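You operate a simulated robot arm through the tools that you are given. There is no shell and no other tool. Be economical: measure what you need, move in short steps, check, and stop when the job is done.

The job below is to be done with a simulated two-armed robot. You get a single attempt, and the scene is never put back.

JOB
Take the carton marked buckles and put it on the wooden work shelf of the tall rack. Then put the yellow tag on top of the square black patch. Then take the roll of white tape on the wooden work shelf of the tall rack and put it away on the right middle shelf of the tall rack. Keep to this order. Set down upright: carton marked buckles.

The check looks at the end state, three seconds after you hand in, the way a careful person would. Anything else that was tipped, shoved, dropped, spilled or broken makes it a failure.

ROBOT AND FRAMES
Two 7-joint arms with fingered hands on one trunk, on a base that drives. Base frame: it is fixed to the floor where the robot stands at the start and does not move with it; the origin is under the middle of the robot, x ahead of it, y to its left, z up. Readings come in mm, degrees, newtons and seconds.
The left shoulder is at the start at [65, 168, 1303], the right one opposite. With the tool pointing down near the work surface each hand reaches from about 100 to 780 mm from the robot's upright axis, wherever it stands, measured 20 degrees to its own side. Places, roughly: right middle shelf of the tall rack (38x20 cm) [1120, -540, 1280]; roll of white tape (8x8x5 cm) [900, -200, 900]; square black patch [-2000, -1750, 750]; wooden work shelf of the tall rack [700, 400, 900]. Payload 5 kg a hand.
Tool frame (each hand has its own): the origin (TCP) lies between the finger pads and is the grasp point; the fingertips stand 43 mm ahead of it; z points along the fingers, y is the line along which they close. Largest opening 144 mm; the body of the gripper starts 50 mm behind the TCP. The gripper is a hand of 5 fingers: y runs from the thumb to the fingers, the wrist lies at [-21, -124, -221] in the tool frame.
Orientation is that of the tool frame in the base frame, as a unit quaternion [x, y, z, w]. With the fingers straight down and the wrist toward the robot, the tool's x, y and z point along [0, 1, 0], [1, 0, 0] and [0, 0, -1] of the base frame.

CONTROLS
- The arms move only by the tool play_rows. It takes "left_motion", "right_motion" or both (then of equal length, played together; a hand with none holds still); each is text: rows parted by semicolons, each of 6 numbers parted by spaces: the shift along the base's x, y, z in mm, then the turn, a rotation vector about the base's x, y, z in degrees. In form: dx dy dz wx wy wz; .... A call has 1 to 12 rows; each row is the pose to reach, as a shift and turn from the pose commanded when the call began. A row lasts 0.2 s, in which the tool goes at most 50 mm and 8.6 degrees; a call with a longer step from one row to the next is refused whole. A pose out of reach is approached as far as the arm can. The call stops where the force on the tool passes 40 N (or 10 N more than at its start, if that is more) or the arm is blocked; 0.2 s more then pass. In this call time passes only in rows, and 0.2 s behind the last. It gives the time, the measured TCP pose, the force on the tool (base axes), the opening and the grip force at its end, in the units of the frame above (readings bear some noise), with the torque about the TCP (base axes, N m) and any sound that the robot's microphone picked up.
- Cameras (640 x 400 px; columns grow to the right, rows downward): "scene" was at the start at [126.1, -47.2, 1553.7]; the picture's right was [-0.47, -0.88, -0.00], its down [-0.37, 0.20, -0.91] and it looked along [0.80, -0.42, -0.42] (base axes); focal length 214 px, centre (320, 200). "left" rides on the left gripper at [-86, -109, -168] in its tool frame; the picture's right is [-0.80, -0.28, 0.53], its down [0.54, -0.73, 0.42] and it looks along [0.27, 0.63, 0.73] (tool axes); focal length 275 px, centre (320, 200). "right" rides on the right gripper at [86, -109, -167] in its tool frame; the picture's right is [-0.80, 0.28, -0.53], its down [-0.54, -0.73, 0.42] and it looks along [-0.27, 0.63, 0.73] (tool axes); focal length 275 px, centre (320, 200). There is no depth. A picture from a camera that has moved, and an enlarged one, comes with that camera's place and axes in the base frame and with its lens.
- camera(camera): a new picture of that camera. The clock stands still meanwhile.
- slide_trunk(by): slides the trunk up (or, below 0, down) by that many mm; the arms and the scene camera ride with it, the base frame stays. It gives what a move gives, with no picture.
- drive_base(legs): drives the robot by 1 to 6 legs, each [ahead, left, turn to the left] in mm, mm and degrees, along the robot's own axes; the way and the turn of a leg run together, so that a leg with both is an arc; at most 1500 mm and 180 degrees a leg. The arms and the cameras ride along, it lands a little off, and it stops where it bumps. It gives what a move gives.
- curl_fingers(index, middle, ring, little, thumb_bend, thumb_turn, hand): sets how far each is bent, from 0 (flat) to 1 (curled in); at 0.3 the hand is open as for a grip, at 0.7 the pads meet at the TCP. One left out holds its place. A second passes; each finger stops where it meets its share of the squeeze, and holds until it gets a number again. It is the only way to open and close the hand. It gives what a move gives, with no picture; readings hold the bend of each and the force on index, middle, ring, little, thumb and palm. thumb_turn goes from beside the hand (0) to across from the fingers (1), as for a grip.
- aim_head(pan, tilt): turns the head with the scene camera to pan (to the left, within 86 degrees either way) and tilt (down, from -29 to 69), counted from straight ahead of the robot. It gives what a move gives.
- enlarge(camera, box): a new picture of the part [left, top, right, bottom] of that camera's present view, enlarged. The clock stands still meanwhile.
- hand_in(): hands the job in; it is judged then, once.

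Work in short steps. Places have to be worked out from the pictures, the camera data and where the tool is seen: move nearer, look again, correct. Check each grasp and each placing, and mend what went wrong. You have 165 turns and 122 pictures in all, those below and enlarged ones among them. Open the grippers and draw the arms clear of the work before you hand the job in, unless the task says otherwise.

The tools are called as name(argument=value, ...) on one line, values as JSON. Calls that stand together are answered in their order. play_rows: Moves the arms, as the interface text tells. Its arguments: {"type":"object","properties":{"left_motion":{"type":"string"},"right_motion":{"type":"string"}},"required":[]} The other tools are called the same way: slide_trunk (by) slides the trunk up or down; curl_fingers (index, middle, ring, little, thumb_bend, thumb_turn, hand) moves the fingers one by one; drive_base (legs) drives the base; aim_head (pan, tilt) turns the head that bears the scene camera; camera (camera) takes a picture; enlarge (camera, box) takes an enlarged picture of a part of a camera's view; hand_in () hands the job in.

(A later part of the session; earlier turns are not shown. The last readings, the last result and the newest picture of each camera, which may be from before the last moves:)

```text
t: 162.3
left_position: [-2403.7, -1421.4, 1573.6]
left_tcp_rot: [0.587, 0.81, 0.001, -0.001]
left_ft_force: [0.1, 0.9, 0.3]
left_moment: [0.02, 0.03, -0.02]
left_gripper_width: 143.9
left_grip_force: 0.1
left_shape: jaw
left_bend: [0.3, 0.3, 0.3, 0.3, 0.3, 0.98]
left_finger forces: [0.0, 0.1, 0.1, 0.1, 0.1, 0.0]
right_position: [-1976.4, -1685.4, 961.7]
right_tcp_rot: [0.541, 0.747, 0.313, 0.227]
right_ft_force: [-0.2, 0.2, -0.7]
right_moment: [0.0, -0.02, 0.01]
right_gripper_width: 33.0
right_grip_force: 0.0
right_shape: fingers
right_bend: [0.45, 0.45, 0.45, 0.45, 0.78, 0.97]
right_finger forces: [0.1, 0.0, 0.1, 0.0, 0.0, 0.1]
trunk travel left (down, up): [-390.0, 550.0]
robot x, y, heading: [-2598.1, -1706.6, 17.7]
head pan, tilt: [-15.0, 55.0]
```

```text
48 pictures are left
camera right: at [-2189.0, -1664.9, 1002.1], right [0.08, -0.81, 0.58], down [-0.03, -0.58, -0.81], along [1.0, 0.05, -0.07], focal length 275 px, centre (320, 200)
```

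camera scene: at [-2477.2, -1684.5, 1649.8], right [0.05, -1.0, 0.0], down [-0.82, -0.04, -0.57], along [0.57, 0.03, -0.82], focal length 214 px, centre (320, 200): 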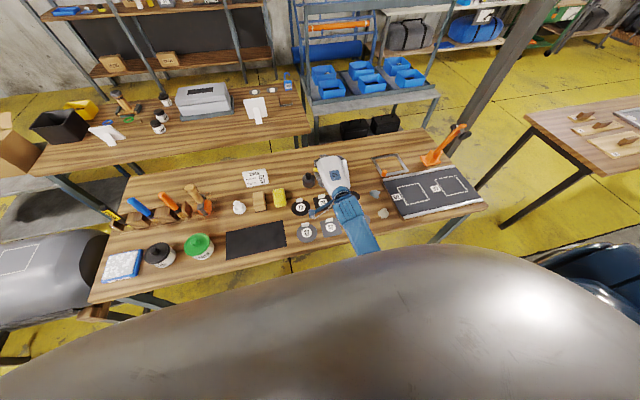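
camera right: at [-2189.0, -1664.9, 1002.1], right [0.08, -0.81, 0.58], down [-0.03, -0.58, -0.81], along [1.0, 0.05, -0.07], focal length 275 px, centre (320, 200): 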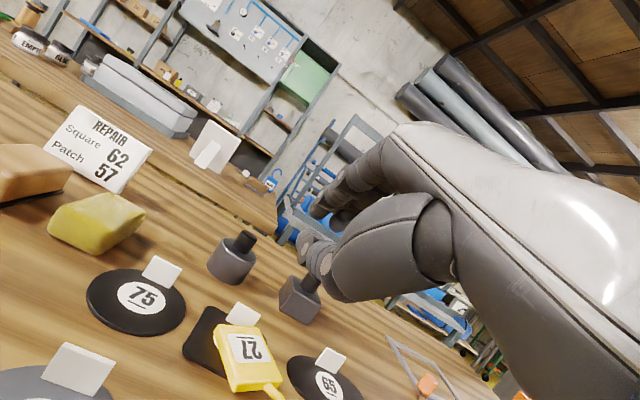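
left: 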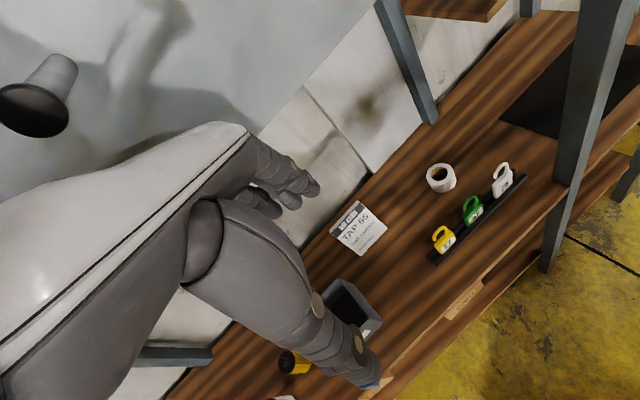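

The tag lies flat but partly over the patch's right side. I raise, restore the hand's orientation, and look from above.

slide_trunk(by=150)

play_rows(right_motion="-10 -3 0 -2.3 7.1 0;-20 -6 0 -4.7 14.2 0;-30 -9 0 -7 21.4 0;-40 -13 0 -9.3 28.5 0;-50 -16 0 -11.7 35.6 0;-60 -19 0 -14 42.8 0")

camera(camera="right")

enlarge(camera="scene", box=[260, 150, 420, 250])

```text
t: 164.0
left_position: [-2404.1, -1421.3, 1724.0]
left_tcp_rot: [0.587, 0.81, 0.001, -0.001]
left_ft_force: [-0.3, 0.5, -0.1]
left_moment: [-0.01, -0.01, 0.0]
left_gripper_width: 143.7
left_grip_force: 0.0
left_shape: jaw
left_bend: [0.3, 0.3, 0.3, 0.3, 0.3, 0.98]
left_finger forces: [0.0, 0.0, 0.0, 0.0, 0.0, 0.1]
right_position: [-1976.7, -1685.4, 1111.3]
right_tcp_rot: [0.541, 0.747, 0.314, 0.227]
right_ft_force: [-0.7, -0.9, 0.2]
right_moment: [0.03, 0.03, -0.03]
right_gripper_width: 33.3
right_grip_force: 0.0
right_shape: fingers
right_bend: [0.45, 0.45, 0.45, 0.45, 0.78, 0.97]
right_finger forces: [0.0, 0.1, 0.0, 0.1, 0.0, 0.0]
trunk travel left (down, up): [-540.0, 400.0]
robot x, y, heading: [-2595.0, -1703.3, 18.2]
head pan, tilt: [-15.0, 55.0]
```

```text
t: 165.4
left_position: [-2403.4, -1420.4, 1723.8]
left_tcp_rot: [0.587, 0.81, 0.001, -0.001]
left_ft_force: [1.1, 0.2, -0.1]
left_moment: [-0.02, 0.04, -0.02]
left_gripper_width: 144.2
left_grip_force: 0.1
left_shape: jaw
left_bend: [0.3, 0.3, 0.3, 0.3, 0.3, 0.98]
left_finger forces: [0.0, 0.0, 0.1, 0.0, 0.0, 0.0]
right_position: [-2035.0, -1704.0, 1112.3]
right_tcp_rot: [0.587, 0.81, 0.002, 0.003]
right_ft_force: [1.4, -0.4, 0.2]
right_moment: [-0.03, 0.0, 0.0]
right_gripper_width: 33.1
right_grip_force: 0.0
right_shape: fingers
right_bend: [0.45, 0.45, 0.45, 0.45, 0.78, 0.97]
right_finger forces: [0.1, 0.0, 0.0, 0.0, 0.1, 0.1]
right hand out of reach, approached as far as the arm can: row 4
trunk travel left (down, up): [-540.0, 400.0]
robot x, y, heading: [-2596.3, -1704.5, 18.2]
head pan, tilt: [-15.0, 55.0]
```

```text
47 pictures are left
camera right: at [-2166.1, -1656.5, 1279.5], right [0.51, -0.67, 0.54], down [-0.52, -0.74, -0.43], along [0.68, -0.06, -0.73], focal length 275 px, centre (320, 200)
```

right: 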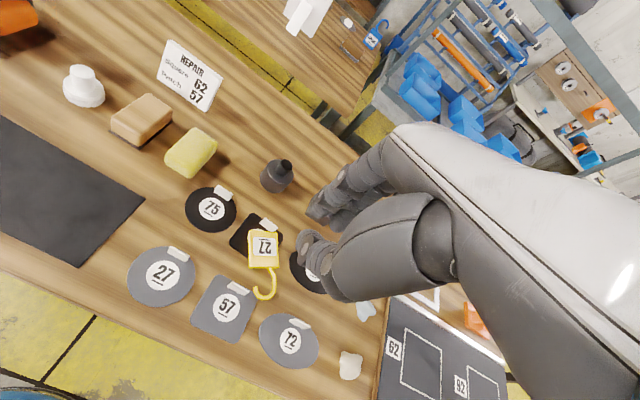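

```text
4.00 times, centred on (340, 200) of scene
camera zoom: at [-2476.3, -1683.5, 1649.7], right [0.05, -1.0, 0.0], down [-0.82, -0.04, -0.57], along [0.57, 0.03, -0.82], focal length 858 px, centre (240, 200)
```

zoom: 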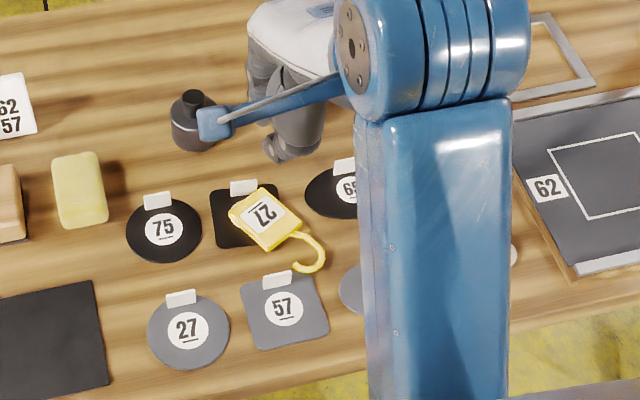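

The tag lies flat on patch 29 but sits ~25 mm right of centre. I'll try a gentle nudge with the thumb tip: curl the fingers away and look at the geometry first.

curl_fingers(hand="right", index=1, middle=1, ring=1, little=1, thumb_bend=0.3)

camera(camera="right")

enlarge(camera="scene", box=[260, 150, 420, 250])

```text
t: 166.4
left_position: [-2403.2, -1422.1, 1724.4]
left_tcp_rot: [0.587, 0.81, 0.001, -0.001]
left_ft_force: [-0.1, 0.3, 0.7]
left_moment: [0.0, 0.0, 0.03]
left_gripper_width: 143.9
left_grip_force: 0.1
left_shape: jaw
left_bend: [0.3, 0.3, 0.3, 0.3, 0.3, 0.98]
left_finger forces: [0.1, 0.0, 0.1, 0.0, 0.1, 0.0]
right_position: [-2035.4, -1703.9, 1111.6]
right_tcp_rot: [0.588, 0.809, 0.004, 0.001]
right_ft_force: [-1.1, 0.5, -0.5]
right_moment: [0.02, 0.01, 0.01]
right_gripper_width: 98.3
right_grip_force: 0.0
right_shape: fingers
right_bend: [1.0, 1.0, 1.0, 1.0, 0.3, 0.97]
right_finger forces: [0.0, 0.0, 0.0, 0.1, 0.1, 0.0]
trunk travel left (down, up): [-540.0, 400.0]
robot x, y, heading: [-2598.9, -1704.1, 17.7]
head pan, tilt: [-15.0, 55.0]
```

```text
45 pictures are left
camera right: at [-2167.2, -1657.0, 1279.7], right [0.51, -0.67, 0.54], down [-0.52, -0.74, -0.43], along [0.68, -0.06, -0.73], focal length 275 px, centre (320, 200)
```

right: 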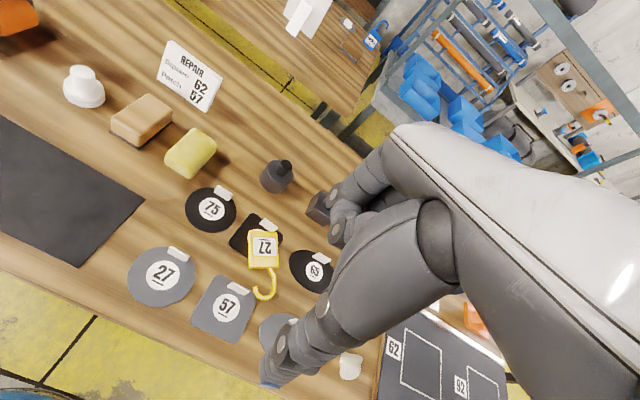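

```text
4.00 times, centred on (340, 200) of scene
camera zoom: at [-2477.6, -1684.3, 1649.8], right [0.05, -1.0, 0.0], down [-0.82, -0.04, -0.57], along [0.57, 0.03, -0.82], focal length 858 px, centre (240, 200)
```

zoom: 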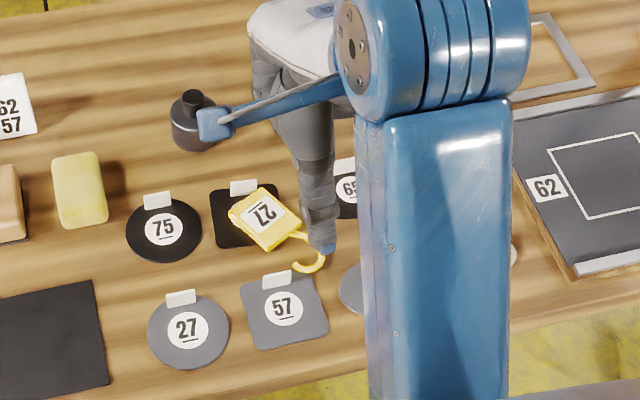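

Plate centre is within ~20 mm of the patch centre and already rests against the patch's tab; a nudge would risk shoving the patch, so I leave it: flat, on the patch. I raise and return along the same route for the tape.

slide_trunk(by=300)

drive_base(legs=[[-110, 0, 0]])

enlarge(camera="scene", box=[260, 150, 420, 250])

```text
t: 169.4
left_position: [-2403.3, -1420.9, 2025.6]
left_tcp_rot: [0.587, 0.81, 0.001, -0.001]
left_ft_force: [0.0, -0.9, 0.7]
left_moment: [-0.02, -0.01, 0.02]
left_gripper_width: 143.7
left_grip_force: 0.1
left_shape: jaw
left_bend: [0.3, 0.3, 0.3, 0.3, 0.3, 0.98]
left_finger forces: [0.0, 0.0, 0.0, 0.0, 0.0, 0.1]
right_position: [-2036.6, -1704.4, 1412.7]
right_tcp_rot: [0.587, 0.809, 0.004, 0.002]
right_ft_force: [-0.2, 0.0, 0.2]
right_moment: [0.05, -0.01, 0.03]
right_gripper_width: 98.4
right_grip_force: 0.0
right_shape: fingers
right_bend: [1.0, 1.0, 1.0, 1.0, 0.3, 0.97]
right_finger forces: [0.0, 0.1, 0.0, 0.0, 0.0, 0.0]
trunk travel left (down, up): [-840.0, 100.0]
robot x, y, heading: [-2598.3, -1698.7, 18.2]
head pan, tilt: [-15.0, 55.0]
```

```text
t: 170.6
left_position: [-2487.9, -1448.5, 2020.9]
left_tcp_rot: [0.587, 0.81, -0.004, -0.004]
left_ft_force: [2.5, 1.1, -0.4]
left_moment: [-0.11, 0.27, -0.04]
left_gripper_width: 143.8
left_grip_force: 0.0
left_shape: jaw
left_bend: [0.3, 0.3, 0.3, 0.3, 0.3, 0.98]
left_finger forces: [0.1, 0.0, 0.0, 0.0, 0.0, 0.0]
right_position: [-2126.0, -1732.1, 1406.8]
right_tcp_rot: [0.586, 0.81, -0.001, -0.002]
right_ft_force: [2.4, 0.9, -0.7]
right_moment: [-0.01, 0.18, 0.07]
right_gripper_width: 98.4
right_grip_force: 0.1
right_shape: fingers
right_bend: [1.0, 1.0, 1.0, 1.0, 0.3, 0.97]
right_finger forces: [0.0, 0.0, 0.0, 0.0, 0.0, 0.0]
trunk travel left (down, up): [-840.0, 100.0]
robot x, y, heading: [-2698.0, -1739.0, 18.0]
head pan, tilt: [-15.0, 55.0]
```

```text
4.00 times, centred on (340, 200) of scene
camera zoom: at [-2562.7, -1712.1, 1948.3], right [0.06, -1.0, 0.0], down [-0.82, -0.05, -0.57], along [0.56, 0.03, -0.82], focal length 858 px, centre (240, 200)
```

zoom: 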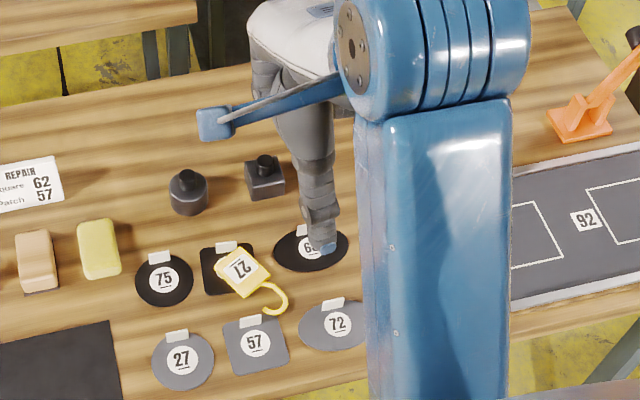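

Tag confirmed lying on patch 29. I strafe left along the walkway back to the gap.

drive_base(legs=[[0, 1450, 0], [0, 1440, 0]])

aim_head(pan=0, tilt=35)

camera(camera="scene")

```text
t: 184.5
left_position: [-3316.3, 1290.9, 2024.5]
left_tcp_rot: [0.604, 0.797, 0.001, -0.003]
left_ft_force: [0.5, -0.2, -0.4]
left_moment: [-0.01, 0.01, 0.02]
left_gripper_width: 143.9
left_grip_force: 0.0
left_shape: jaw
left_bend: [0.3, 0.3, 0.3, 0.3, 0.3, 0.98]
left_finger forces: [0.0, 0.0, 0.0, 0.0, 0.1, 0.1]
right_position: [-2960.5, 992.9, 1411.8]
right_tcp_rot: [0.605, 0.797, 0.004, 0.002]
right_ft_force: [0.4, -0.7, -0.7]
right_moment: [0.02, 0.03, 0.03]
right_gripper_width: 98.7
right_grip_force: 0.1
right_shape: fingers
right_bend: [1.0, 1.0, 1.0, 1.0, 0.3, 0.97]
right_finger forces: [0.0, 0.0, 0.1, 0.1, 0.0, 0.0]
trunk travel left (down, up): [-840.0, 100.0]
robot x, y, heading: [-3522.3, 1018.8, 15.7]
head pan, tilt: [-15.0, 55.0]
```

```text
t: 185.4
left_position: [-3317.0, 1291.7, 2024.2]
left_tcp_rot: [0.605, 0.797, 0.0, -0.001]
left_ft_force: [-0.3, 0.2, 0.5]
left_moment: [-0.03, 0.04, 0.01]
left_gripper_width: 143.8
left_grip_force: 0.1
left_shape: jaw
left_bend: [0.3, 0.3, 0.3, 0.3, 0.3, 0.98]
left_finger forces: [0.0, 0.0, 0.0, 0.0, 0.0, 0.0]
right_position: [-2961.2, 994.4, 1413.2]
right_tcp_rot: [0.604, 0.797, 0.004, 0.002]
right_ft_force: [0.8, -0.7, -0.4]
right_moment: [-0.01, 0.0, 0.04]
right_gripper_width: 98.5
right_grip_force: 0.0
right_shape: fingers
right_bend: [1.0, 1.0, 1.0, 1.0, 0.3, 0.97]
right_finger forces: [0.0, 0.0, 0.1, 0.1, 0.0, 0.1]
trunk travel left (down, up): [-840.0, 100.0]
robot x, y, heading: [-3522.9, 1019.1, 15.6]
head pan, tilt: [0.0, 35.0]
```

```text
42 pictures are left
camera scene: at [-3388.7, 1054.9, 1978.0], right [0.27, -0.96, 0.0], down [-0.55, -0.15, -0.82], along [0.79, 0.22, -0.57], focal length 214 px, centre (320, 200)
```

scene: 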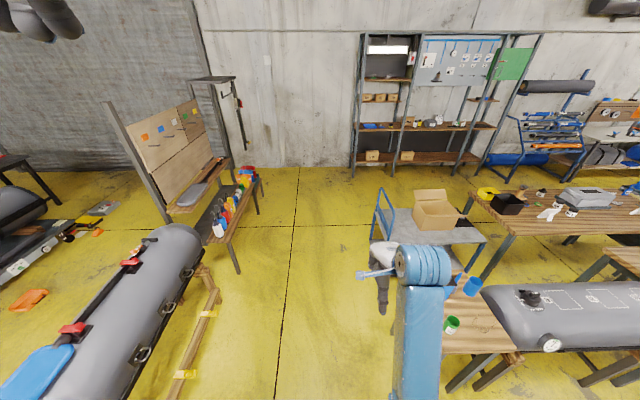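

The corridor is clear; I correct heading (+1.9°), move 100 mm left, and drive ahead 2.45 m.

drive_base(legs=[[0, 100, 1.9], [1230, 0, 0], [1220, 0, 0]])

```text
t: 198.2
left_position: [-987.4, 2144.9, 2025.0]
left_tcp_rot: [0.596, 0.803, 0.0, 0.0]
left_ft_force: [1.0, 0.6, -0.2]
left_moment: [0.03, -0.04, 0.02]
left_gripper_width: 144.2
left_grip_force: 0.0
left_shape: jaw
left_bend: [0.3, 0.3, 0.3, 0.3, 0.3, 0.98]
left_finger forces: [0.0, 0.0, 0.1, 0.1, 0.0, 0.1]
right_position: [-624.0, 1853.9, 1413.4]
right_tcp_rot: [0.596, 0.803, 0.004, 0.003]
right_ft_force: [0.5, -0.1, -0.5]
right_moment: [0.0, 0.0, -0.04]
right_gripper_width: 98.8
right_grip_force: 0.2
right_shape: fingers
right_bend: [1.0, 1.0, 1.0, 1.0, 0.3, 0.97]
right_finger forces: [0.0, 0.1, 0.0, 0.0, 0.0, 0.0]
trunk travel left (down, up): [-840.0, 100.0]
robot x, y, heading: [-1191.7, 1865.2, 17.0]
head pan, tilt: [0.0, 35.0]
```

Now strafe right back to the tape's position in front of the rack.

drive_base(legs=[[0, -1195, 0.3], [0, -1195, 0.3]])

aim_head(pan=-15, tilt=40)

curl_fingers(hand="right", index=0.3, middle=0.3, ring=0.3, little=0.3, thumb_bend=0.3)

camera(camera="scene")

```text
t: 210.0
left_position: [-277.2, -145.2, 2024.7]
left_tcp_rot: [0.594, 0.804, -0.001, -0.001]
left_ft_force: [0.1, -0.3, 0.4]
left_moment: [-0.04, -0.04, 0.0]
left_gripper_width: 144.0
left_grip_force: 0.1
left_shape: jaw
left_bend: [0.3, 0.3, 0.3, 0.3, 0.3, 0.98]
left_finger forces: [0.1, 0.0, 0.0, 0.1, 0.0, 0.0]
right_position: [85.1, -435.1, 1413.1]
right_tcp_rot: [0.594, 0.804, 0.003, 0.003]
right_ft_force: [-0.2, 0.0, 0.1]
right_moment: [-0.04, 0.03, -0.02]
right_gripper_width: 98.8
right_grip_force: 0.0
right_shape: fingers
right_bend: [1.0, 1.0, 1.0, 1.0, 0.3, 0.97]
right_finger forces: [0.1, 0.0, 0.0, 0.0, 0.0, 0.0]
trunk travel left (down, up): [-840.0, 100.0]
robot x, y, heading: [-477.1, -426.1, 17.4]
head pan, tilt: [0.0, 35.0]
```

```text
t: 210.8
left_position: [-277.0, -146.8, 2023.8]
left_tcp_rot: [0.594, 0.805, -0.001, -0.001]
left_ft_force: [0.3, -0.4, -0.1]
left_moment: [0.0, -0.03, 0.0]
left_gripper_width: 144.0
left_grip_force: 0.1
left_shape: jaw
left_bend: [0.3, 0.3, 0.3, 0.3, 0.3, 0.98]
left_finger forces: [0.0, 0.0, 0.1, 0.1, 0.0, 0.1]
right_position: [85.6, -435.3, 1412.4]
right_tcp_rot: [0.594, 0.805, 0.003, 0.002]
right_ft_force: [0.9, 0.2, 0.8]
right_moment: [-0.01, -0.02, 0.01]
right_gripper_width: 98.6
right_grip_force: 0.0
right_shape: fingers
right_bend: [1.0, 1.0, 1.0, 1.0, 0.3, 0.97]
right_finger forces: [0.0, 0.0, 0.0, 0.1, 0.0, 0.0]
trunk travel left (down, up): [-840.0, 100.0]
robot x, y, heading: [-474.8, -428.1, 17.2]
head pan, tilt: [-15.0, 40.0]
```

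```text
t: 211.8
left_position: [-277.7, -148.8, 2026.1]
left_tcp_rot: [0.594, 0.805, 0.0, -0.002]
left_ft_force: [0.2, -0.1, 0.6]
left_moment: [0.02, -0.01, 0.01]
left_gripper_width: 143.8
left_grip_force: 0.1
left_shape: jaw
left_bend: [0.3, 0.3, 0.3, 0.3, 0.3, 0.98]
left_finger forces: [0.1, 0.1, 0.0, 0.0, 0.0, 0.0]
right_position: [86.5, -435.6, 1411.6]
right_tcp_rot: [0.594, 0.804, 0.005, 0.002]
right_ft_force: [0.2, -1.1, -0.6]
right_moment: [-0.01, 0.01, 0.0]
right_gripper_width: 149.3
right_grip_force: 0.0
right_shape: fingers
right_bend: [0.3, 0.3, 0.3, 0.3, 0.3, 0.97]
right_finger forces: [0.1, 0.0, 0.1, 0.0, 0.0, 0.0]
trunk travel left (down, up): [-840.0, 100.0]
robot x, y, heading: [-474.6, -426.8, 17.0]
head pan, tilt: [-15.0, 40.0]
```

```text
41 pictures are left
camera scene: at [-342.8, -409.0, 1970.5], right [0.04, -1.0, 0.0], down [-0.64, -0.02, -0.77], along [0.77, 0.03, -0.64], focal length 214 px, centre (320, 200)
```

scene: 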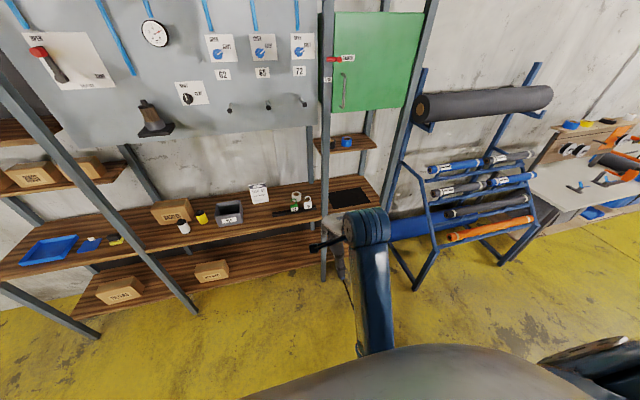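

Aligned with the tape (TCP rl≈-441, tape ≈-438). The middle shelf lies under a cabinet (bottom ≈1588), so I'll pick and place with the hand tilted about 20°. I drive in, lower the trunk, and tilt.

drive_base(legs=[[620, 0, 0.4]])

slide_trunk(by=-290)

play_rows(right_motion="0 0 0 2 -6.4 0;0 0 0 4 -12.7 0;0 0 0 6 -19.1 0")

curl_fingers(hand="right", thumb_bend=0.48)

camera(camera="right")

camera(camera="scene")

```text
t: 215.2
left_position: [305.1, 39.1, 2024.0]
left_tcp_rot: [0.588, 0.809, 0.001, -0.001]
left_ft_force: [-1.3, -0.2, 0.1]
left_moment: [0.0, -0.09, 0.03]
left_gripper_width: 144.0
left_grip_force: 0.0
left_shape: jaw
left_bend: [0.3, 0.3, 0.3, 0.3, 0.3, 0.98]
left_finger forces: [0.1, 0.0, 0.0, 0.0, 0.0, 0.1]
right_position: [674.2, -243.4, 1413.7]
right_tcp_rot: [0.589, 0.808, 0.005, 0.002]
right_ft_force: [0.2, -0.2, -0.7]
right_moment: [0.03, -0.02, -0.01]
right_gripper_width: 149.6
right_grip_force: 0.1
right_shape: fingers
right_bend: [0.3, 0.3, 0.3, 0.3, 0.3, 0.97]
right_finger forces: [0.0, 0.0, 0.0, 0.0, 0.0, 0.0]
trunk travel left (down, up): [-840.0, 100.0]
robot x, y, heading: [114.3, -238.1, 17.7]
head pan, tilt: [-15.0, 40.0]
```

```text
t: 218.2
left_position: [309.8, 41.1, 1733.5]
left_tcp_rot: [0.589, 0.808, 0.002, -0.001]
left_ft_force: [0.1, -0.5, -0.2]
left_moment: [0.0, -0.01, 0.03]
left_gripper_width: 143.8
left_grip_force: 0.0
left_shape: jaw
left_bend: [0.3, 0.3, 0.3, 0.3, 0.3, 0.98]
left_finger forces: [0.1, 0.0, 0.0, 0.0, 0.0, 0.1]
right_position: [676.5, -242.6, 1121.8]
right_tcp_rot: [0.588, 0.809, 0.004, 0.001]
right_ft_force: [0.5, -0.5, -0.3]
right_moment: [0.01, -0.06, -0.03]
right_gripper_width: 149.2
right_grip_force: 0.0
right_shape: fingers
right_bend: [0.3, 0.3, 0.3, 0.3, 0.3, 0.97]
right_finger forces: [0.1, 0.0, 0.0, 0.0, 0.0, 0.1]
trunk travel left (down, up): [-550.0, 390.0]
robot x, y, heading: [111.2, -238.5, 17.8]
head pan, tilt: [-15.0, 40.0]
```

```text
t: 219.0
left_position: [308.7, 39.7, 1735.2]
left_tcp_rot: [0.589, 0.808, 0.002, -0.001]
left_ft_force: [0.0, -0.4, 0.5]
left_moment: [0.03, -0.02, 0.02]
left_gripper_width: 143.9
left_grip_force: 0.1
left_shape: jaw
left_bend: [0.3, 0.3, 0.3, 0.3, 0.3, 0.98]
left_finger forces: [0.0, 0.1, 0.0, 0.1, 0.0, 0.1]
right_position: [694.1, -231.2, 1109.5]
right_tcp_rot: [0.579, 0.795, 0.145, 0.107]
right_ft_force: [-0.6, -0.8, -0.9]
right_moment: [-0.01, -0.01, 0.02]
right_gripper_width: 149.6
right_grip_force: 0.2
right_shape: fingers
right_bend: [0.3, 0.3, 0.3, 0.3, 0.3, 0.97]
right_finger forces: [0.1, 0.0, 0.1, 0.1, 0.1, 0.1]
right hand out of reach, approached as far as the arm can: row 1, 2, 3
trunk travel left (down, up): [-550.0, 390.0]
robot x, y, heading: [109.7, -240.2, 17.7]
head pan, tilt: [-15.0, 40.0]
```

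```text
t: 220.0
left_position: [309.9, 39.4, 1734.3]
left_tcp_rot: [0.589, 0.808, 0.0, -0.001]
left_ft_force: [-0.4, -0.3, 1.3]
left_moment: [-0.01, -0.01, 0.02]
left_gripper_width: 144.0
left_grip_force: 0.1
left_shape: jaw
left_bend: [0.3, 0.3, 0.3, 0.3, 0.3, 0.98]
left_finger forces: [0.0, 0.0, 0.0, 0.1, 0.0, 0.0]
right_position: [694.8, -230.8, 1109.2]
right_tcp_rot: [0.58, 0.795, 0.143, 0.107]
right_ft_force: [0.2, 0.4, 0.5]
right_moment: [-0.02, -0.02, 0.02]
right_gripper_width: 118.4
right_grip_force: 0.1
right_shape: fingers
right_bend: [0.3, 0.3, 0.3, 0.3, 0.48, 0.97]
right_finger forces: [0.1, 0.0, 0.0, 0.1, 0.0, 0.1]
trunk travel left (down, up): [-550.0, 390.0]
robot x, y, heading: [115.1, -242.1, 17.8]
head pan, tilt: [-15.0, 40.0]
```

```text
40 pictures are left
camera right: at [515.8, -199.4, 1228.4], right [0.32, -0.73, 0.6], down [-0.34, -0.68, -0.65], along [0.89, 0.0, -0.47], focal length 275 px, centre (320, 200)
```

right: 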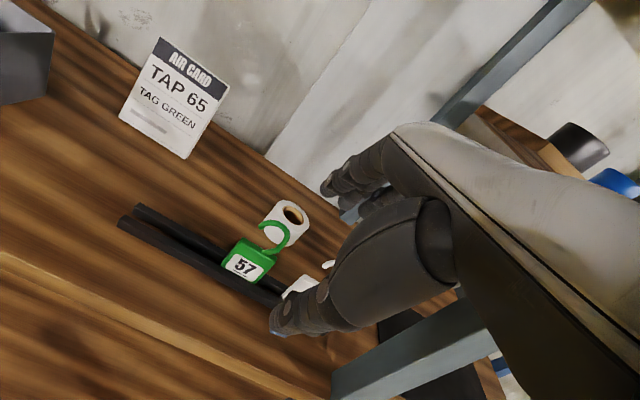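

```text
39 pictures are left
camera scene: at [247.3, -220.9, 1680.5], right [0.05, -1.0, 0.0], down [-0.64, -0.03, -0.77], along [0.76, 0.04, -0.64], focal length 214 px, centre (320, 200)
```

scene: 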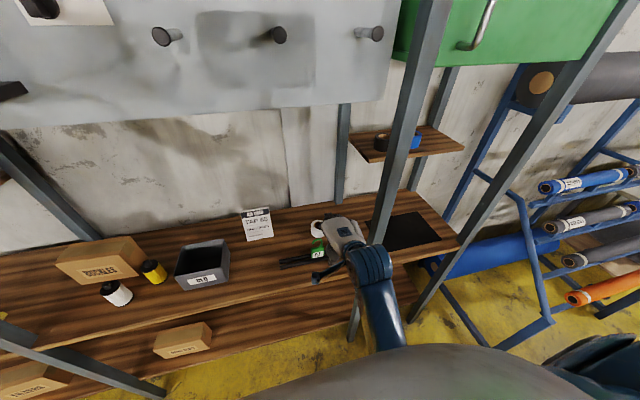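

TCP at rack (593,-429), tape centre ≈ (818,-455). I move forward over the tape at this height, then check.

play_rows(right_motion="40 8 0 0 0 0;80 16 0 0 0 0;120 24 0 0 0 0;160 32 0 0 0 0;190 37 0 0 0 0;205 40 0 0 0 0")

camera(camera="right")

enlarge(camera="scene", box=[260, 150, 420, 290])

```text
t: 221.4
left_position: [309.8, 40.6, 1734.2]
left_tcp_rot: [0.589, 0.808, 0.0, 0.0]
left_ft_force: [-0.3, 0.3, 0.3]
left_moment: [0.02, 0.0, 0.02]
left_gripper_width: 143.7
left_grip_force: 0.1
left_shape: jaw
left_bend: [0.3, 0.3, 0.3, 0.3, 0.3, 0.98]
left_finger forces: [0.0, 0.0, 0.0, 0.0, 0.0, 0.0]
right_position: [901.2, -193.5, 1108.6]
right_tcp_rot: [0.58, 0.795, 0.143, 0.106]
right_ft_force: [0.1, 0.5, 0.2]
right_moment: [-0.02, 0.0, 0.01]
right_gripper_width: 118.2
right_grip_force: 0.0
right_shape: fingers
right_bend: [0.3, 0.3, 0.3, 0.3, 0.48, 0.97]
right_finger forces: [0.1, 0.1, 0.0, 0.0, 0.0, 0.0]
trunk travel left (down, up): [-550.0, 390.0]
robot x, y, heading: [113.3, -241.7, 18.0]
head pan, tilt: [-15.0, 40.0]
```

```text
38 pictures are left
camera right: at [722.0, -160.7, 1228.2], right [0.32, -0.73, 0.6], down [-0.34, -0.68, -0.65], along [0.89, 0.0, -0.47], focal length 275 px, centre (320, 200)
```

right: 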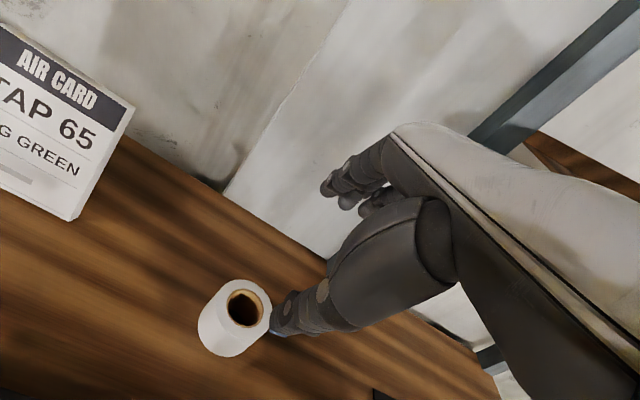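

```text
2.86 times, centred on (340, 220) of scene
camera zoom: at [247.0, -221.2, 1680.5], right [0.05, -1.0, 0.0], down [-0.64, -0.03, -0.77], along [0.77, 0.04, -0.64], focal length 613 px, centre (263, 143)
```

zoom: 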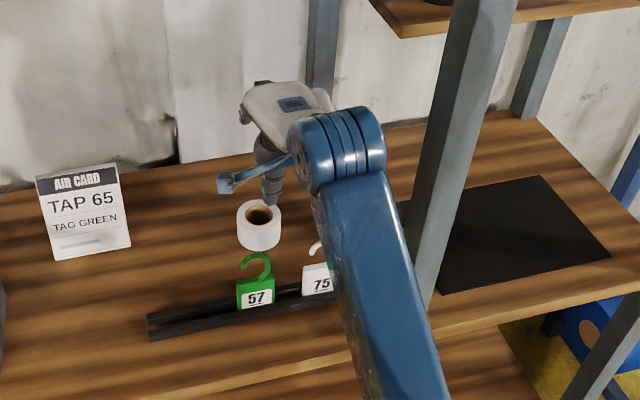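

Both cameras agree: tape centre at (927,-181). I shift +17/+10 and descend to z≈960.

play_rows(right_motion="17 10 0 0 0 0;17 10 -40 0 0 0;17 10 -80 0 0 0;17 10 -110 0 0 0;17 10 -130 0 0 0;17 10 -140 0 0 0;17 10 -147 0 0 0")

camera(camera="right")

enlarge(camera="scene", box=[280, 180, 400, 270])

```text
t: 223.0
left_position: [308.0, 40.6, 1735.0]
left_tcp_rot: [0.59, 0.808, 0.001, -0.002]
left_ft_force: [-0.1, -1.4, -0.1]
left_moment: [0.0, 0.0, 0.0]
left_gripper_width: 144.1
left_grip_force: 0.2
left_shape: jaw
left_bend: [0.3, 0.3, 0.3, 0.3, 0.3, 0.98]
left_finger forces: [0.0, 0.0, 0.0, 0.1, 0.0, 0.0]
right_position: [917.4, -181.8, 963.4]
right_tcp_rot: [0.579, 0.795, 0.145, 0.107]
right_ft_force: [-1.5, -1.0, 9.0]
right_moment: [-0.11, 0.44, 0.05]
right_gripper_width: 117.6
right_grip_force: 5.6
right_shape: fingers
right_bend: [0.3, 0.3, 0.3, 0.3, 0.48, 0.98]
right_finger forces: [0.1, 0.0, 0.0, 0.0, 9.2, 0.0]
trunk travel left (down, up): [-550.0, 390.0]
robot x, y, heading: [115.7, -240.9, 17.8]
head pan, tilt: [-15.0, 40.0]
```

```text
36 pictures are left
camera right: at [738.1, -150.1, 1083.3], right [0.32, -0.73, 0.6], down [-0.34, -0.68, -0.65], along [0.89, 0.0, -0.46], focal length 275 px, centre (320, 200)
```

right: 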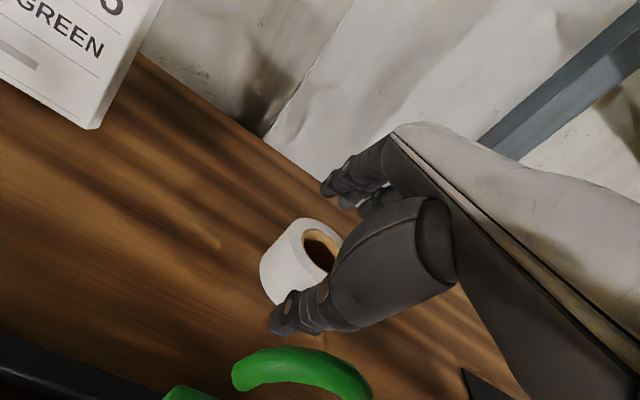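

```text
4.44 times, centred on (340, 225) of scene
camera zoom: at [245.4, -221.1, 1680.9], right [0.05, -1.0, 0.0], down [-0.64, -0.03, -0.77], along [0.77, 0.04, -0.64], focal length 953 px, centre (231, 89)
```

zoom: 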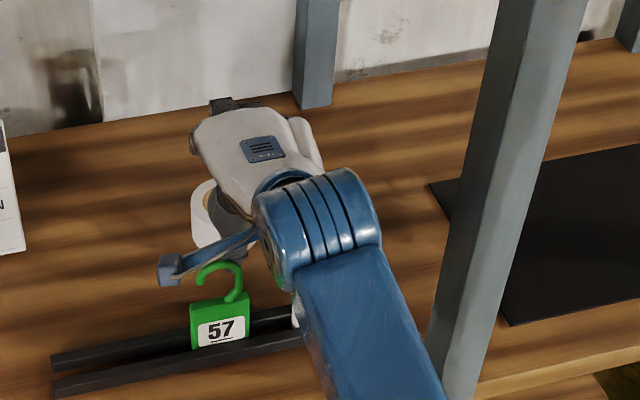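

The thumb tip touches the shelf (9 N). I raise 5 mm, shift 10 mm left to centre better, and close gently.

play_rows(right_motion="0 0 6 0 0 0;-3 9 6 0 0 0")

curl_fingers(hand="right", index=0.5, middle=0.5, ring=0.5, little=0.5, thumb_bend=0.58)

camera(camera="right")

```text
t: 223.6
left_position: [308.1, 41.7, 1734.4]
left_tcp_rot: [0.59, 0.808, 0.0, -0.001]
left_ft_force: [-0.8, 0.8, 0.4]
left_moment: [-0.03, -0.05, -0.04]
left_gripper_width: 144.1
left_grip_force: 0.0
left_shape: jaw
left_bend: [0.3, 0.3, 0.3, 0.3, 0.3, 0.98]
left_finger forces: [0.0, 0.0, 0.1, 0.0, 0.0, 0.1]
right_position: [915.1, -171.4, 968.8]
right_tcp_rot: [0.579, 0.796, 0.143, 0.105]
right_ft_force: [-0.1, -0.9, 0.8]
right_moment: [0.01, 0.02, 0.02]
right_gripper_width: 117.8
right_grip_force: 0.1
right_shape: fingers
right_bend: [0.3, 0.3, 0.3, 0.3, 0.48, 0.98]
right_finger forces: [0.0, 0.1, 0.1, 0.1, 0.0, 0.0]
trunk travel left (down, up): [-550.0, 390.0]
robot x, y, heading: [115.0, -239.6, 17.9]
head pan, tilt: [-15.0, 40.0]
```

```text
t: 224.6
left_position: [309.2, 40.8, 1734.3]
left_tcp_rot: [0.589, 0.808, 0.0, 0.0]
left_ft_force: [0.0, 0.2, 0.1]
left_moment: [0.04, -0.01, 0.01]
left_gripper_width: 143.8
left_grip_force: 0.0
left_shape: jaw
left_bend: [0.3, 0.3, 0.3, 0.3, 0.3, 0.98]
left_finger forces: [0.0, 0.0, 0.0, 0.0, 0.1, 0.0]
right_position: [915.1, -172.0, 968.4]
right_tcp_rot: [0.579, 0.795, 0.144, 0.106]
right_ft_force: [-0.2, 0.6, 2.5]
right_moment: [0.03, -0.07, 0.01]
right_gripper_width: 67.9
right_grip_force: 1.9
right_shape: fingers
right_bend: [0.5, 0.48, 0.5, 0.5, 0.56, 0.97]
right_finger forces: [0.0, 2.9, 0.0, 0.0, 1.4, 0.0]
trunk travel left (down, up): [-550.0, 390.0]
robot x, y, heading: [114.3, -248.3, 18.1]
head pan, tilt: [-15.0, 40.0]
```

```text
34 pictures are left
camera right: at [734.8, -139.9, 1087.9], right [0.32, -0.73, 0.6], down [-0.34, -0.68, -0.65], along [0.89, 0.0, -0.46], focal length 275 px, centre (320, 200)
```

right: 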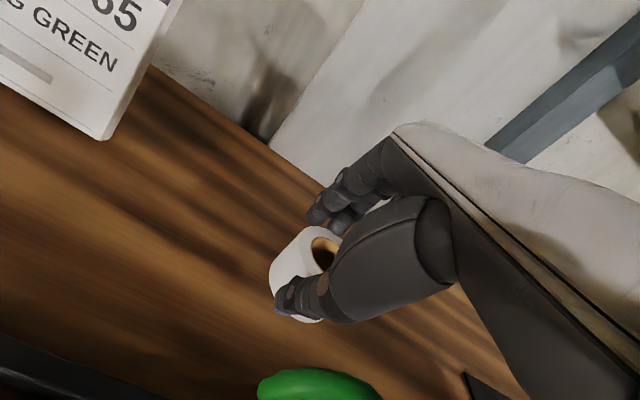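

Thumb and middle touch the roll. I tighten.

curl_fingers(hand="right", index=0.66, middle=0.62, ring=0.66, little=0.6, thumb_bend=0.68)

camera(camera="right")

```text
t: 225.6
left_position: [307.3, 40.2, 1733.5]
left_tcp_rot: [0.589, 0.808, 0.001, 0.0]
left_ft_force: [0.0, -0.1, 0.0]
left_moment: [0.01, 0.0, 0.03]
left_gripper_width: 144.1
left_grip_force: 0.0
left_shape: jaw
left_bend: [0.3, 0.3, 0.3, 0.3, 0.3, 0.98]
left_finger forces: [0.1, 0.1, 0.0, 0.0, 0.0, 0.0]
right_position: [913.7, -172.3, 970.1]
right_tcp_rot: [0.579, 0.795, 0.145, 0.106]
right_ft_force: [3.0, -1.7, 19.5]
right_moment: [-0.2, -0.01, 0.1]
right_gripper_width: 60.3
right_grip_force: 24.1
right_shape: fingers
right_bend: [0.57, 0.55, 0.6, 0.6, 0.58, 0.95]
right_finger forces: [9.3, 8.2, 9.9, 0.0, 20.6, 0.0]
trunk travel left (down, up): [-550.0, 390.0]
robot x, y, heading: [114.4, -244.3, 17.8]
head pan, tilt: [-15.0, 40.0]
```

```text
33 pictures are left
camera right: at [734.1, -140.2, 1089.3], right [0.32, -0.73, 0.6], down [-0.34, -0.68, -0.65], along [0.89, 0.0, -0.46], focal length 275 px, centre (320, 200)
```

right: 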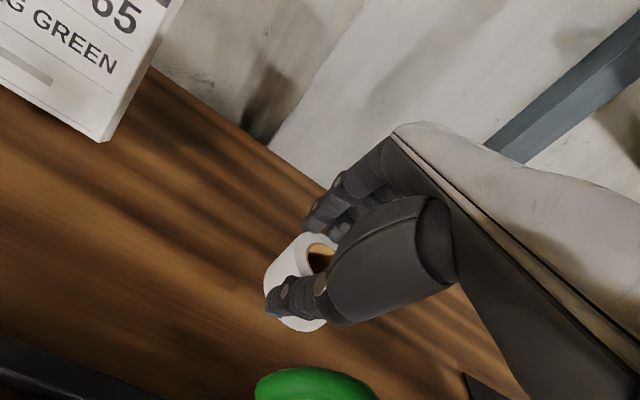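

Gripped with 24 N. I lift slowly.

play_rows(right_motion="0 0 6 0 0 0;0 0 14 0 0 0;0 0 25 0 0 0;0 0 40 0 0 0;0 0 60 0 0 0;0 0 80 0 0 0")

camera(camera="right")

```text
t: 227.0
left_position: [309.8, 42.5, 1734.5]
left_tcp_rot: [0.589, 0.808, 0.0, -0.001]
left_ft_force: [-0.1, -0.7, -0.7]
left_moment: [0.01, 0.03, -0.01]
left_gripper_width: 143.9
left_grip_force: 0.0
left_shape: jaw
left_bend: [0.3, 0.3, 0.3, 0.3, 0.3, 0.98]
left_finger forces: [0.0, 0.1, 0.1, 0.0, 0.1, 0.1]
right_position: [913.3, -171.2, 1047.5]
right_tcp_rot: [0.579, 0.796, 0.144, 0.105]
right_ft_force: [0.0, -0.2, -1.0]
right_moment: [-0.03, 0.0, -0.02]
right_gripper_width: 59.9
right_grip_force: 19.3
right_shape: fingers
right_bend: [0.58, 0.56, 0.62, 0.6, 0.57, 0.95]
right_finger forces: [7.3, 6.3, 6.3, 0.1, 18.8, 0.0]
trunk travel left (down, up): [-550.0, 390.0]
robot x, y, heading: [113.9, -238.1, 18.0]
head pan, tilt: [-15.0, 40.0]
```

```text
32 pictures are left
camera right: at [734.4, -140.2, 1167.2], right [0.32, -0.73, 0.6], down [-0.34, -0.68, -0.65], along [0.89, 0.0, -0.47], focal length 275 px, centre (320, 200)
```

right: 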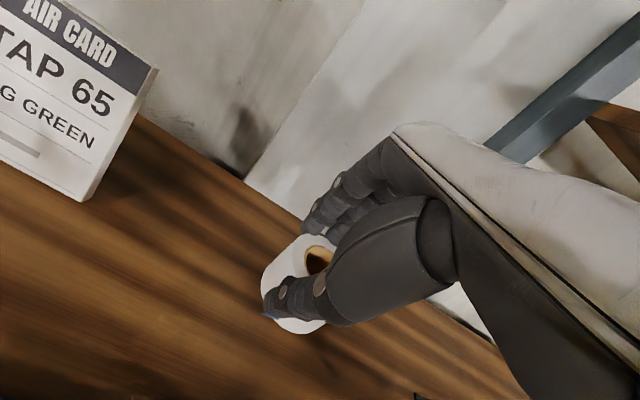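

Tape held. I raise the trunk, back out, and look at the right middle shelf.

slide_trunk(by=130)

drive_base(legs=[[-420, 0, 0], [0, -370, 0]])

slide_trunk(by=230)

aim_head(pan=-5, tilt=30)

camera(camera="scene")

```text
t: 228.6
left_position: [309.3, 41.4, 1864.7]
left_tcp_rot: [0.589, 0.808, -0.001, -0.001]
left_ft_force: [-1.1, -0.3, -0.6]
left_moment: [0.0, -0.01, 0.01]
left_gripper_width: 143.8
left_grip_force: 0.1
left_shape: jaw
left_bend: [0.3, 0.3, 0.3, 0.3, 0.3, 0.98]
left_finger forces: [0.0, 0.0, 0.1, 0.0, 0.0, 0.0]
right_position: [912.8, -171.6, 1178.2]
right_tcp_rot: [0.579, 0.796, 0.144, 0.105]
right_ft_force: [0.1, 0.1, -1.9]
right_moment: [0.03, 0.0, 0.0]
right_gripper_width: 60.0
right_grip_force: 19.1
right_shape: fingers
right_bend: [0.58, 0.56, 0.62, 0.6, 0.57, 0.95]
right_finger forces: [7.2, 6.2, 6.3, 0.1, 18.8, 0.0]
trunk travel left (down, up): [-680.0, 260.0]
robot x, y, heading: [114.4, -241.7, 18.0]
head pan, tilt: [-15.0, 40.0]
```

```text
t: 233.1
left_position: [16.5, -429.7, 1864.0]
left_tcp_rot: [0.585, 0.811, -0.002, -0.001]
left_ft_force: [-0.1, 1.9, 0.8]
left_moment: [-0.07, 0.01, -0.02]
left_gripper_width: 143.9
left_grip_force: 0.0
left_shape: jaw
left_bend: [0.3, 0.3, 0.3, 0.3, 0.3, 0.98]
left_finger forces: [0.0, 0.0, 0.1, 0.0, 0.0, 0.0]
right_position: [621.9, -639.8, 1177.8]
right_tcp_rot: [0.576, 0.798, 0.144, 0.106]
right_ft_force: [0.7, 1.0, -1.0]
right_moment: [-0.03, 0.01, -0.01]
right_gripper_width: 59.9
right_grip_force: 19.5
right_shape: fingers
right_bend: [0.58, 0.56, 0.62, 0.6, 0.57, 0.95]
right_finger forces: [7.2, 6.3, 6.2, 0.0, 18.8, 0.0]
trunk travel left (down, up): [-680.0, 260.0]
robot x, y, heading: [-172.9, -716.1, 18.3]
head pan, tilt: [-15.0, 40.0]
```

```text
t: 235.5
left_position: [17.7, -434.5, 2094.3]
left_tcp_rot: [0.585, 0.811, 0.0, -0.001]
left_ft_force: [0.5, -0.1, 0.3]
left_moment: [-0.02, -0.01, 0.03]
left_gripper_width: 143.9
left_grip_force: 0.1
left_shape: jaw
left_bend: [0.3, 0.3, 0.3, 0.3, 0.3, 0.98]
left_finger forces: [0.0, 0.0, 0.1, 0.0, 0.0, 0.0]
right_position: [624.1, -642.4, 1407.2]
right_tcp_rot: [0.575, 0.798, 0.144, 0.104]
right_ft_force: [0.2, 0.2, -1.8]
right_moment: [0.04, 0.02, 0.02]
right_gripper_width: 59.8
right_grip_force: 19.3
right_shape: fingers
right_bend: [0.58, 0.56, 0.62, 0.6, 0.57, 0.95]
right_finger forces: [7.2, 6.4, 6.3, 0.1, 18.6, 0.0]
trunk travel left (down, up): [-910.0, 30.0]
robot x, y, heading: [-171.8, -714.0, 18.3]
head pan, tilt: [-15.0, 40.0]
```

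```text
t: 236.2
left_position: [18.2, -434.7, 2094.1]
left_tcp_rot: [0.585, 0.811, 0.0, -0.001]
left_ft_force: [0.4, -0.3, 0.2]
left_moment: [0.01, 0.02, -0.01]
left_gripper_width: 144.1
left_grip_force: 0.0
left_shape: jaw
left_bend: [0.3, 0.3, 0.3, 0.3, 0.3, 0.98]
left_finger forces: [0.1, 0.0, 0.0, 0.0, 0.0, 0.0]
right_position: [624.6, -642.4, 1406.9]
right_tcp_rot: [0.575, 0.798, 0.144, 0.105]
right_ft_force: [-0.7, 0.0, -1.9]
right_moment: [-0.01, 0.02, -0.05]
right_gripper_width: 59.9
right_grip_force: 19.0
right_shape: fingers
right_bend: [0.58, 0.56, 0.62, 0.6, 0.57, 0.95]
right_finger forces: [7.2, 6.2, 6.4, 0.1, 18.7, 0.0]
trunk travel left (down, up): [-910.0, 30.0]
robot x, y, heading: [-173.2, -715.1, 18.3]
head pan, tilt: [-5.0, 30.0]
```

```text
31 pictures are left
camera scene: at [-39.2, -681.0, 2055.8], right [0.23, -0.97, 0.0], down [-0.49, -0.12, -0.87], along [0.84, 0.2, -0.5], focal length 214 px, centre (320, 200)
```

scene: 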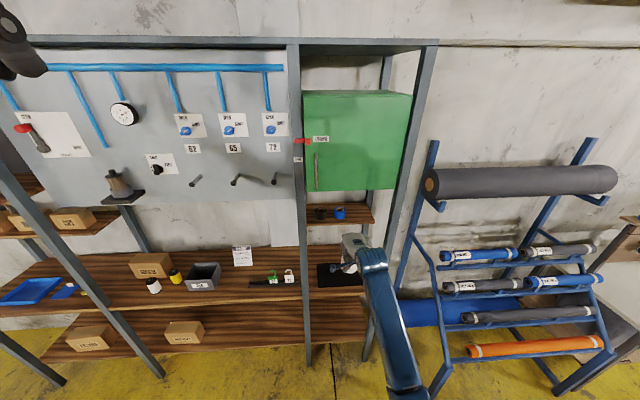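

The shelf is hidden from this height. I lower the trunk to see under the cabinet and measure the gap.

slide_trunk(by=-400)

aim_head(pan=-15, tilt=15)

enlarge(camera="scene", box=[220, 100, 460, 280])

```text
t: 240.1
left_position: [16.6, -434.3, 1693.5]
left_tcp_rot: [0.586, 0.81, 0.0, -0.001]
left_ft_force: [0.0, 0.0, -0.2]
left_moment: [-0.01, -0.01, -0.03]
left_gripper_width: 144.0
left_grip_force: 0.0
left_shape: jaw
left_bend: [0.3, 0.3, 0.3, 0.3, 0.3, 0.98]
left_finger forces: [0.0, 0.0, 0.0, 0.0, 0.0, 0.0]
right_position: [623.9, -642.8, 1008.1]
right_tcp_rot: [0.576, 0.798, 0.144, 0.105]
right_ft_force: [0.6, 0.8, -0.6]
right_moment: [0.03, -0.01, -0.01]
right_gripper_width: 59.6
right_grip_force: 19.3
right_shape: fingers
right_bend: [0.58, 0.56, 0.62, 0.6, 0.57, 0.95]
right_finger forces: [7.1, 6.2, 6.3, 0.1, 18.7, 0.0]
trunk travel left (down, up): [-510.0, 430.0]
robot x, y, heading: [-176.3, -716.5, 18.5]
head pan, tilt: [-5.0, 30.0]
```

```text
t: 240.8
left_position: [17.6, -435.3, 1694.8]
left_tcp_rot: [0.586, 0.811, 0.001, -0.001]
left_ft_force: [-0.3, 0.5, -0.4]
left_moment: [-0.01, 0.01, 0.01]
left_gripper_width: 143.9
left_grip_force: 0.2
left_shape: jaw
left_bend: [0.3, 0.3, 0.3, 0.3, 0.3, 0.98]
left_finger forces: [0.1, 0.0, 0.0, 0.0, 0.0, 0.0]
right_position: [623.5, -642.4, 1008.4]
right_tcp_rot: [0.575, 0.798, 0.143, 0.105]
right_ft_force: [0.3, 0.8, -1.0]
right_moment: [0.03, 0.04, -0.01]
right_gripper_width: 59.8
right_grip_force: 18.9
right_shape: fingers
right_bend: [0.58, 0.56, 0.62, 0.6, 0.57, 0.95]
right_finger forces: [7.2, 6.3, 6.2, 0.0, 18.7, 0.0]
trunk travel left (down, up): [-510.0, 430.0]
robot x, y, heading: [-176.4, -717.6, 18.0]
head pan, tilt: [-15.0, 15.0]
```

```text
2.22 times, centred on (340, 190) of scene
camera zoom: at [-34.1, -696.3, 1680.0], right [0.06, -1.0, 0.0], down [-0.26, -0.02, -0.97], along [0.96, 0.06, -0.26], focal length 477 px, centre (276, 222)
```

zoom: 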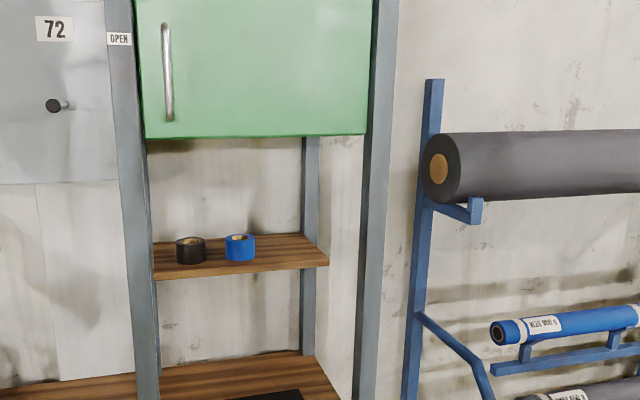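

Measured: shelf top ≈1288, cabinet bottom ≈1605, bay from rl −640 to −1057, black and blue rolls at rl −727 and −851. There is room at rl≈−980. To keep the forearm clear of the right post I approach diagonally, turned 20° right.

slide_trunk(by=360)

drive_base(legs=[[0, 0, -20], [0, 274, 0]])

drive_base(legs=[[200, 0, 0]])

camera(camera="right")

```text
t: 244.3
left_position: [17.6, -434.5, 2053.9]
left_tcp_rot: [0.586, 0.81, 0.001, -0.001]
left_ft_force: [0.8, -0.2, -0.4]
left_moment: [0.01, -0.02, -0.02]
left_gripper_width: 143.9
left_grip_force: 0.0
left_shape: jaw
left_bend: [0.3, 0.3, 0.3, 0.3, 0.3, 0.98]
left_finger forces: [0.1, 0.0, 0.0, 0.0, 0.0, 0.1]
right_position: [623.8, -642.1, 1367.2]
right_tcp_rot: [0.575, 0.798, 0.145, 0.105]
right_ft_force: [-0.7, -0.2, -1.0]
right_moment: [0.01, -0.02, 0.01]
right_gripper_width: 59.9
right_grip_force: 19.4
right_shape: fingers
right_bend: [0.58, 0.56, 0.62, 0.6, 0.57, 0.95]
right_finger forces: [7.2, 6.3, 6.3, 0.0, 18.7, 0.0]
trunk travel left (down, up): [-870.0, 70.0]
robot x, y, heading: [-176.7, -717.3, 18.3]
head pan, tilt: [-15.0, 15.0]
```

```text
t: 247.3
left_position: [109.0, -250.4, 2056.5]
left_tcp_rot: [0.716, 0.698, 0.003, -0.002]
left_ft_force: [-0.6, -1.2, 1.4]
left_moment: [0.15, 0.01, 0.01]
left_gripper_width: 143.9
left_grip_force: 0.0
left_shape: jaw
left_bend: [0.3, 0.3, 0.3, 0.3, 0.3, 0.98]
left_finger forces: [0.0, 0.0, 0.0, 0.0, 0.0, 0.1]
right_position: [607.5, -649.3, 1366.0]
right_tcp_rot: [0.705, 0.686, 0.125, 0.127]
right_ft_force: [-0.8, -0.1, -1.1]
right_moment: [0.1, -0.05, 0.04]
right_gripper_width: 59.7
right_grip_force: 19.1
right_shape: fingers
right_bend: [0.58, 0.56, 0.62, 0.6, 0.57, 0.95]
right_finger forces: [7.1, 6.1, 6.2, 0.0, 18.5, 0.0]
trunk travel left (down, up): [-870.0, 70.0]
robot x, y, heading: [-165.3, -444.9, -1.7]
head pan, tilt: [-15.0, 15.0]
```

```text
t: 248.9
left_position: [302.5, -247.3, 2055.6]
left_tcp_rot: [0.716, 0.699, 0.003, 0.001]
left_ft_force: [-1.1, 0.2, -0.8]
left_moment: [0.01, -0.08, 0.0]
left_gripper_width: 143.6
left_grip_force: 0.2
left_shape: jaw
left_bend: [0.3, 0.3, 0.3, 0.3, 0.3, 0.98]
left_finger forces: [0.0, 0.0, 0.0, 0.0, 0.0, 0.0]
right_position: [808.0, -647.1, 1370.7]
right_tcp_rot: [0.704, 0.687, 0.126, 0.129]
right_ft_force: [-0.1, 0.2, -0.9]
right_moment: [0.04, -0.02, -0.01]
right_gripper_width: 59.5
right_grip_force: 18.4
right_shape: fingers
right_bend: [0.58, 0.56, 0.62, 0.6, 0.57, 0.95]
right_finger forces: [7.2, 6.2, 6.2, 0.0, 18.5, 0.1]
trunk travel left (down, up): [-870.0, 70.0]
robot x, y, heading: [35.4, -444.3, -1.3]
head pan, tilt: [-15.0, 15.0]
```

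```text
29 pictures are left
camera right: at [648.5, -557.9, 1488.9], right [0.06, -0.8, 0.6], down [-0.54, -0.53, -0.65], along [0.84, -0.29, -0.46], focal length 275 px, centre (320, 200)
```

right: 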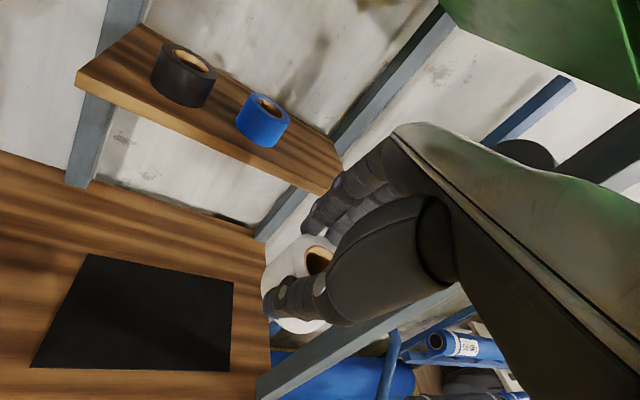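

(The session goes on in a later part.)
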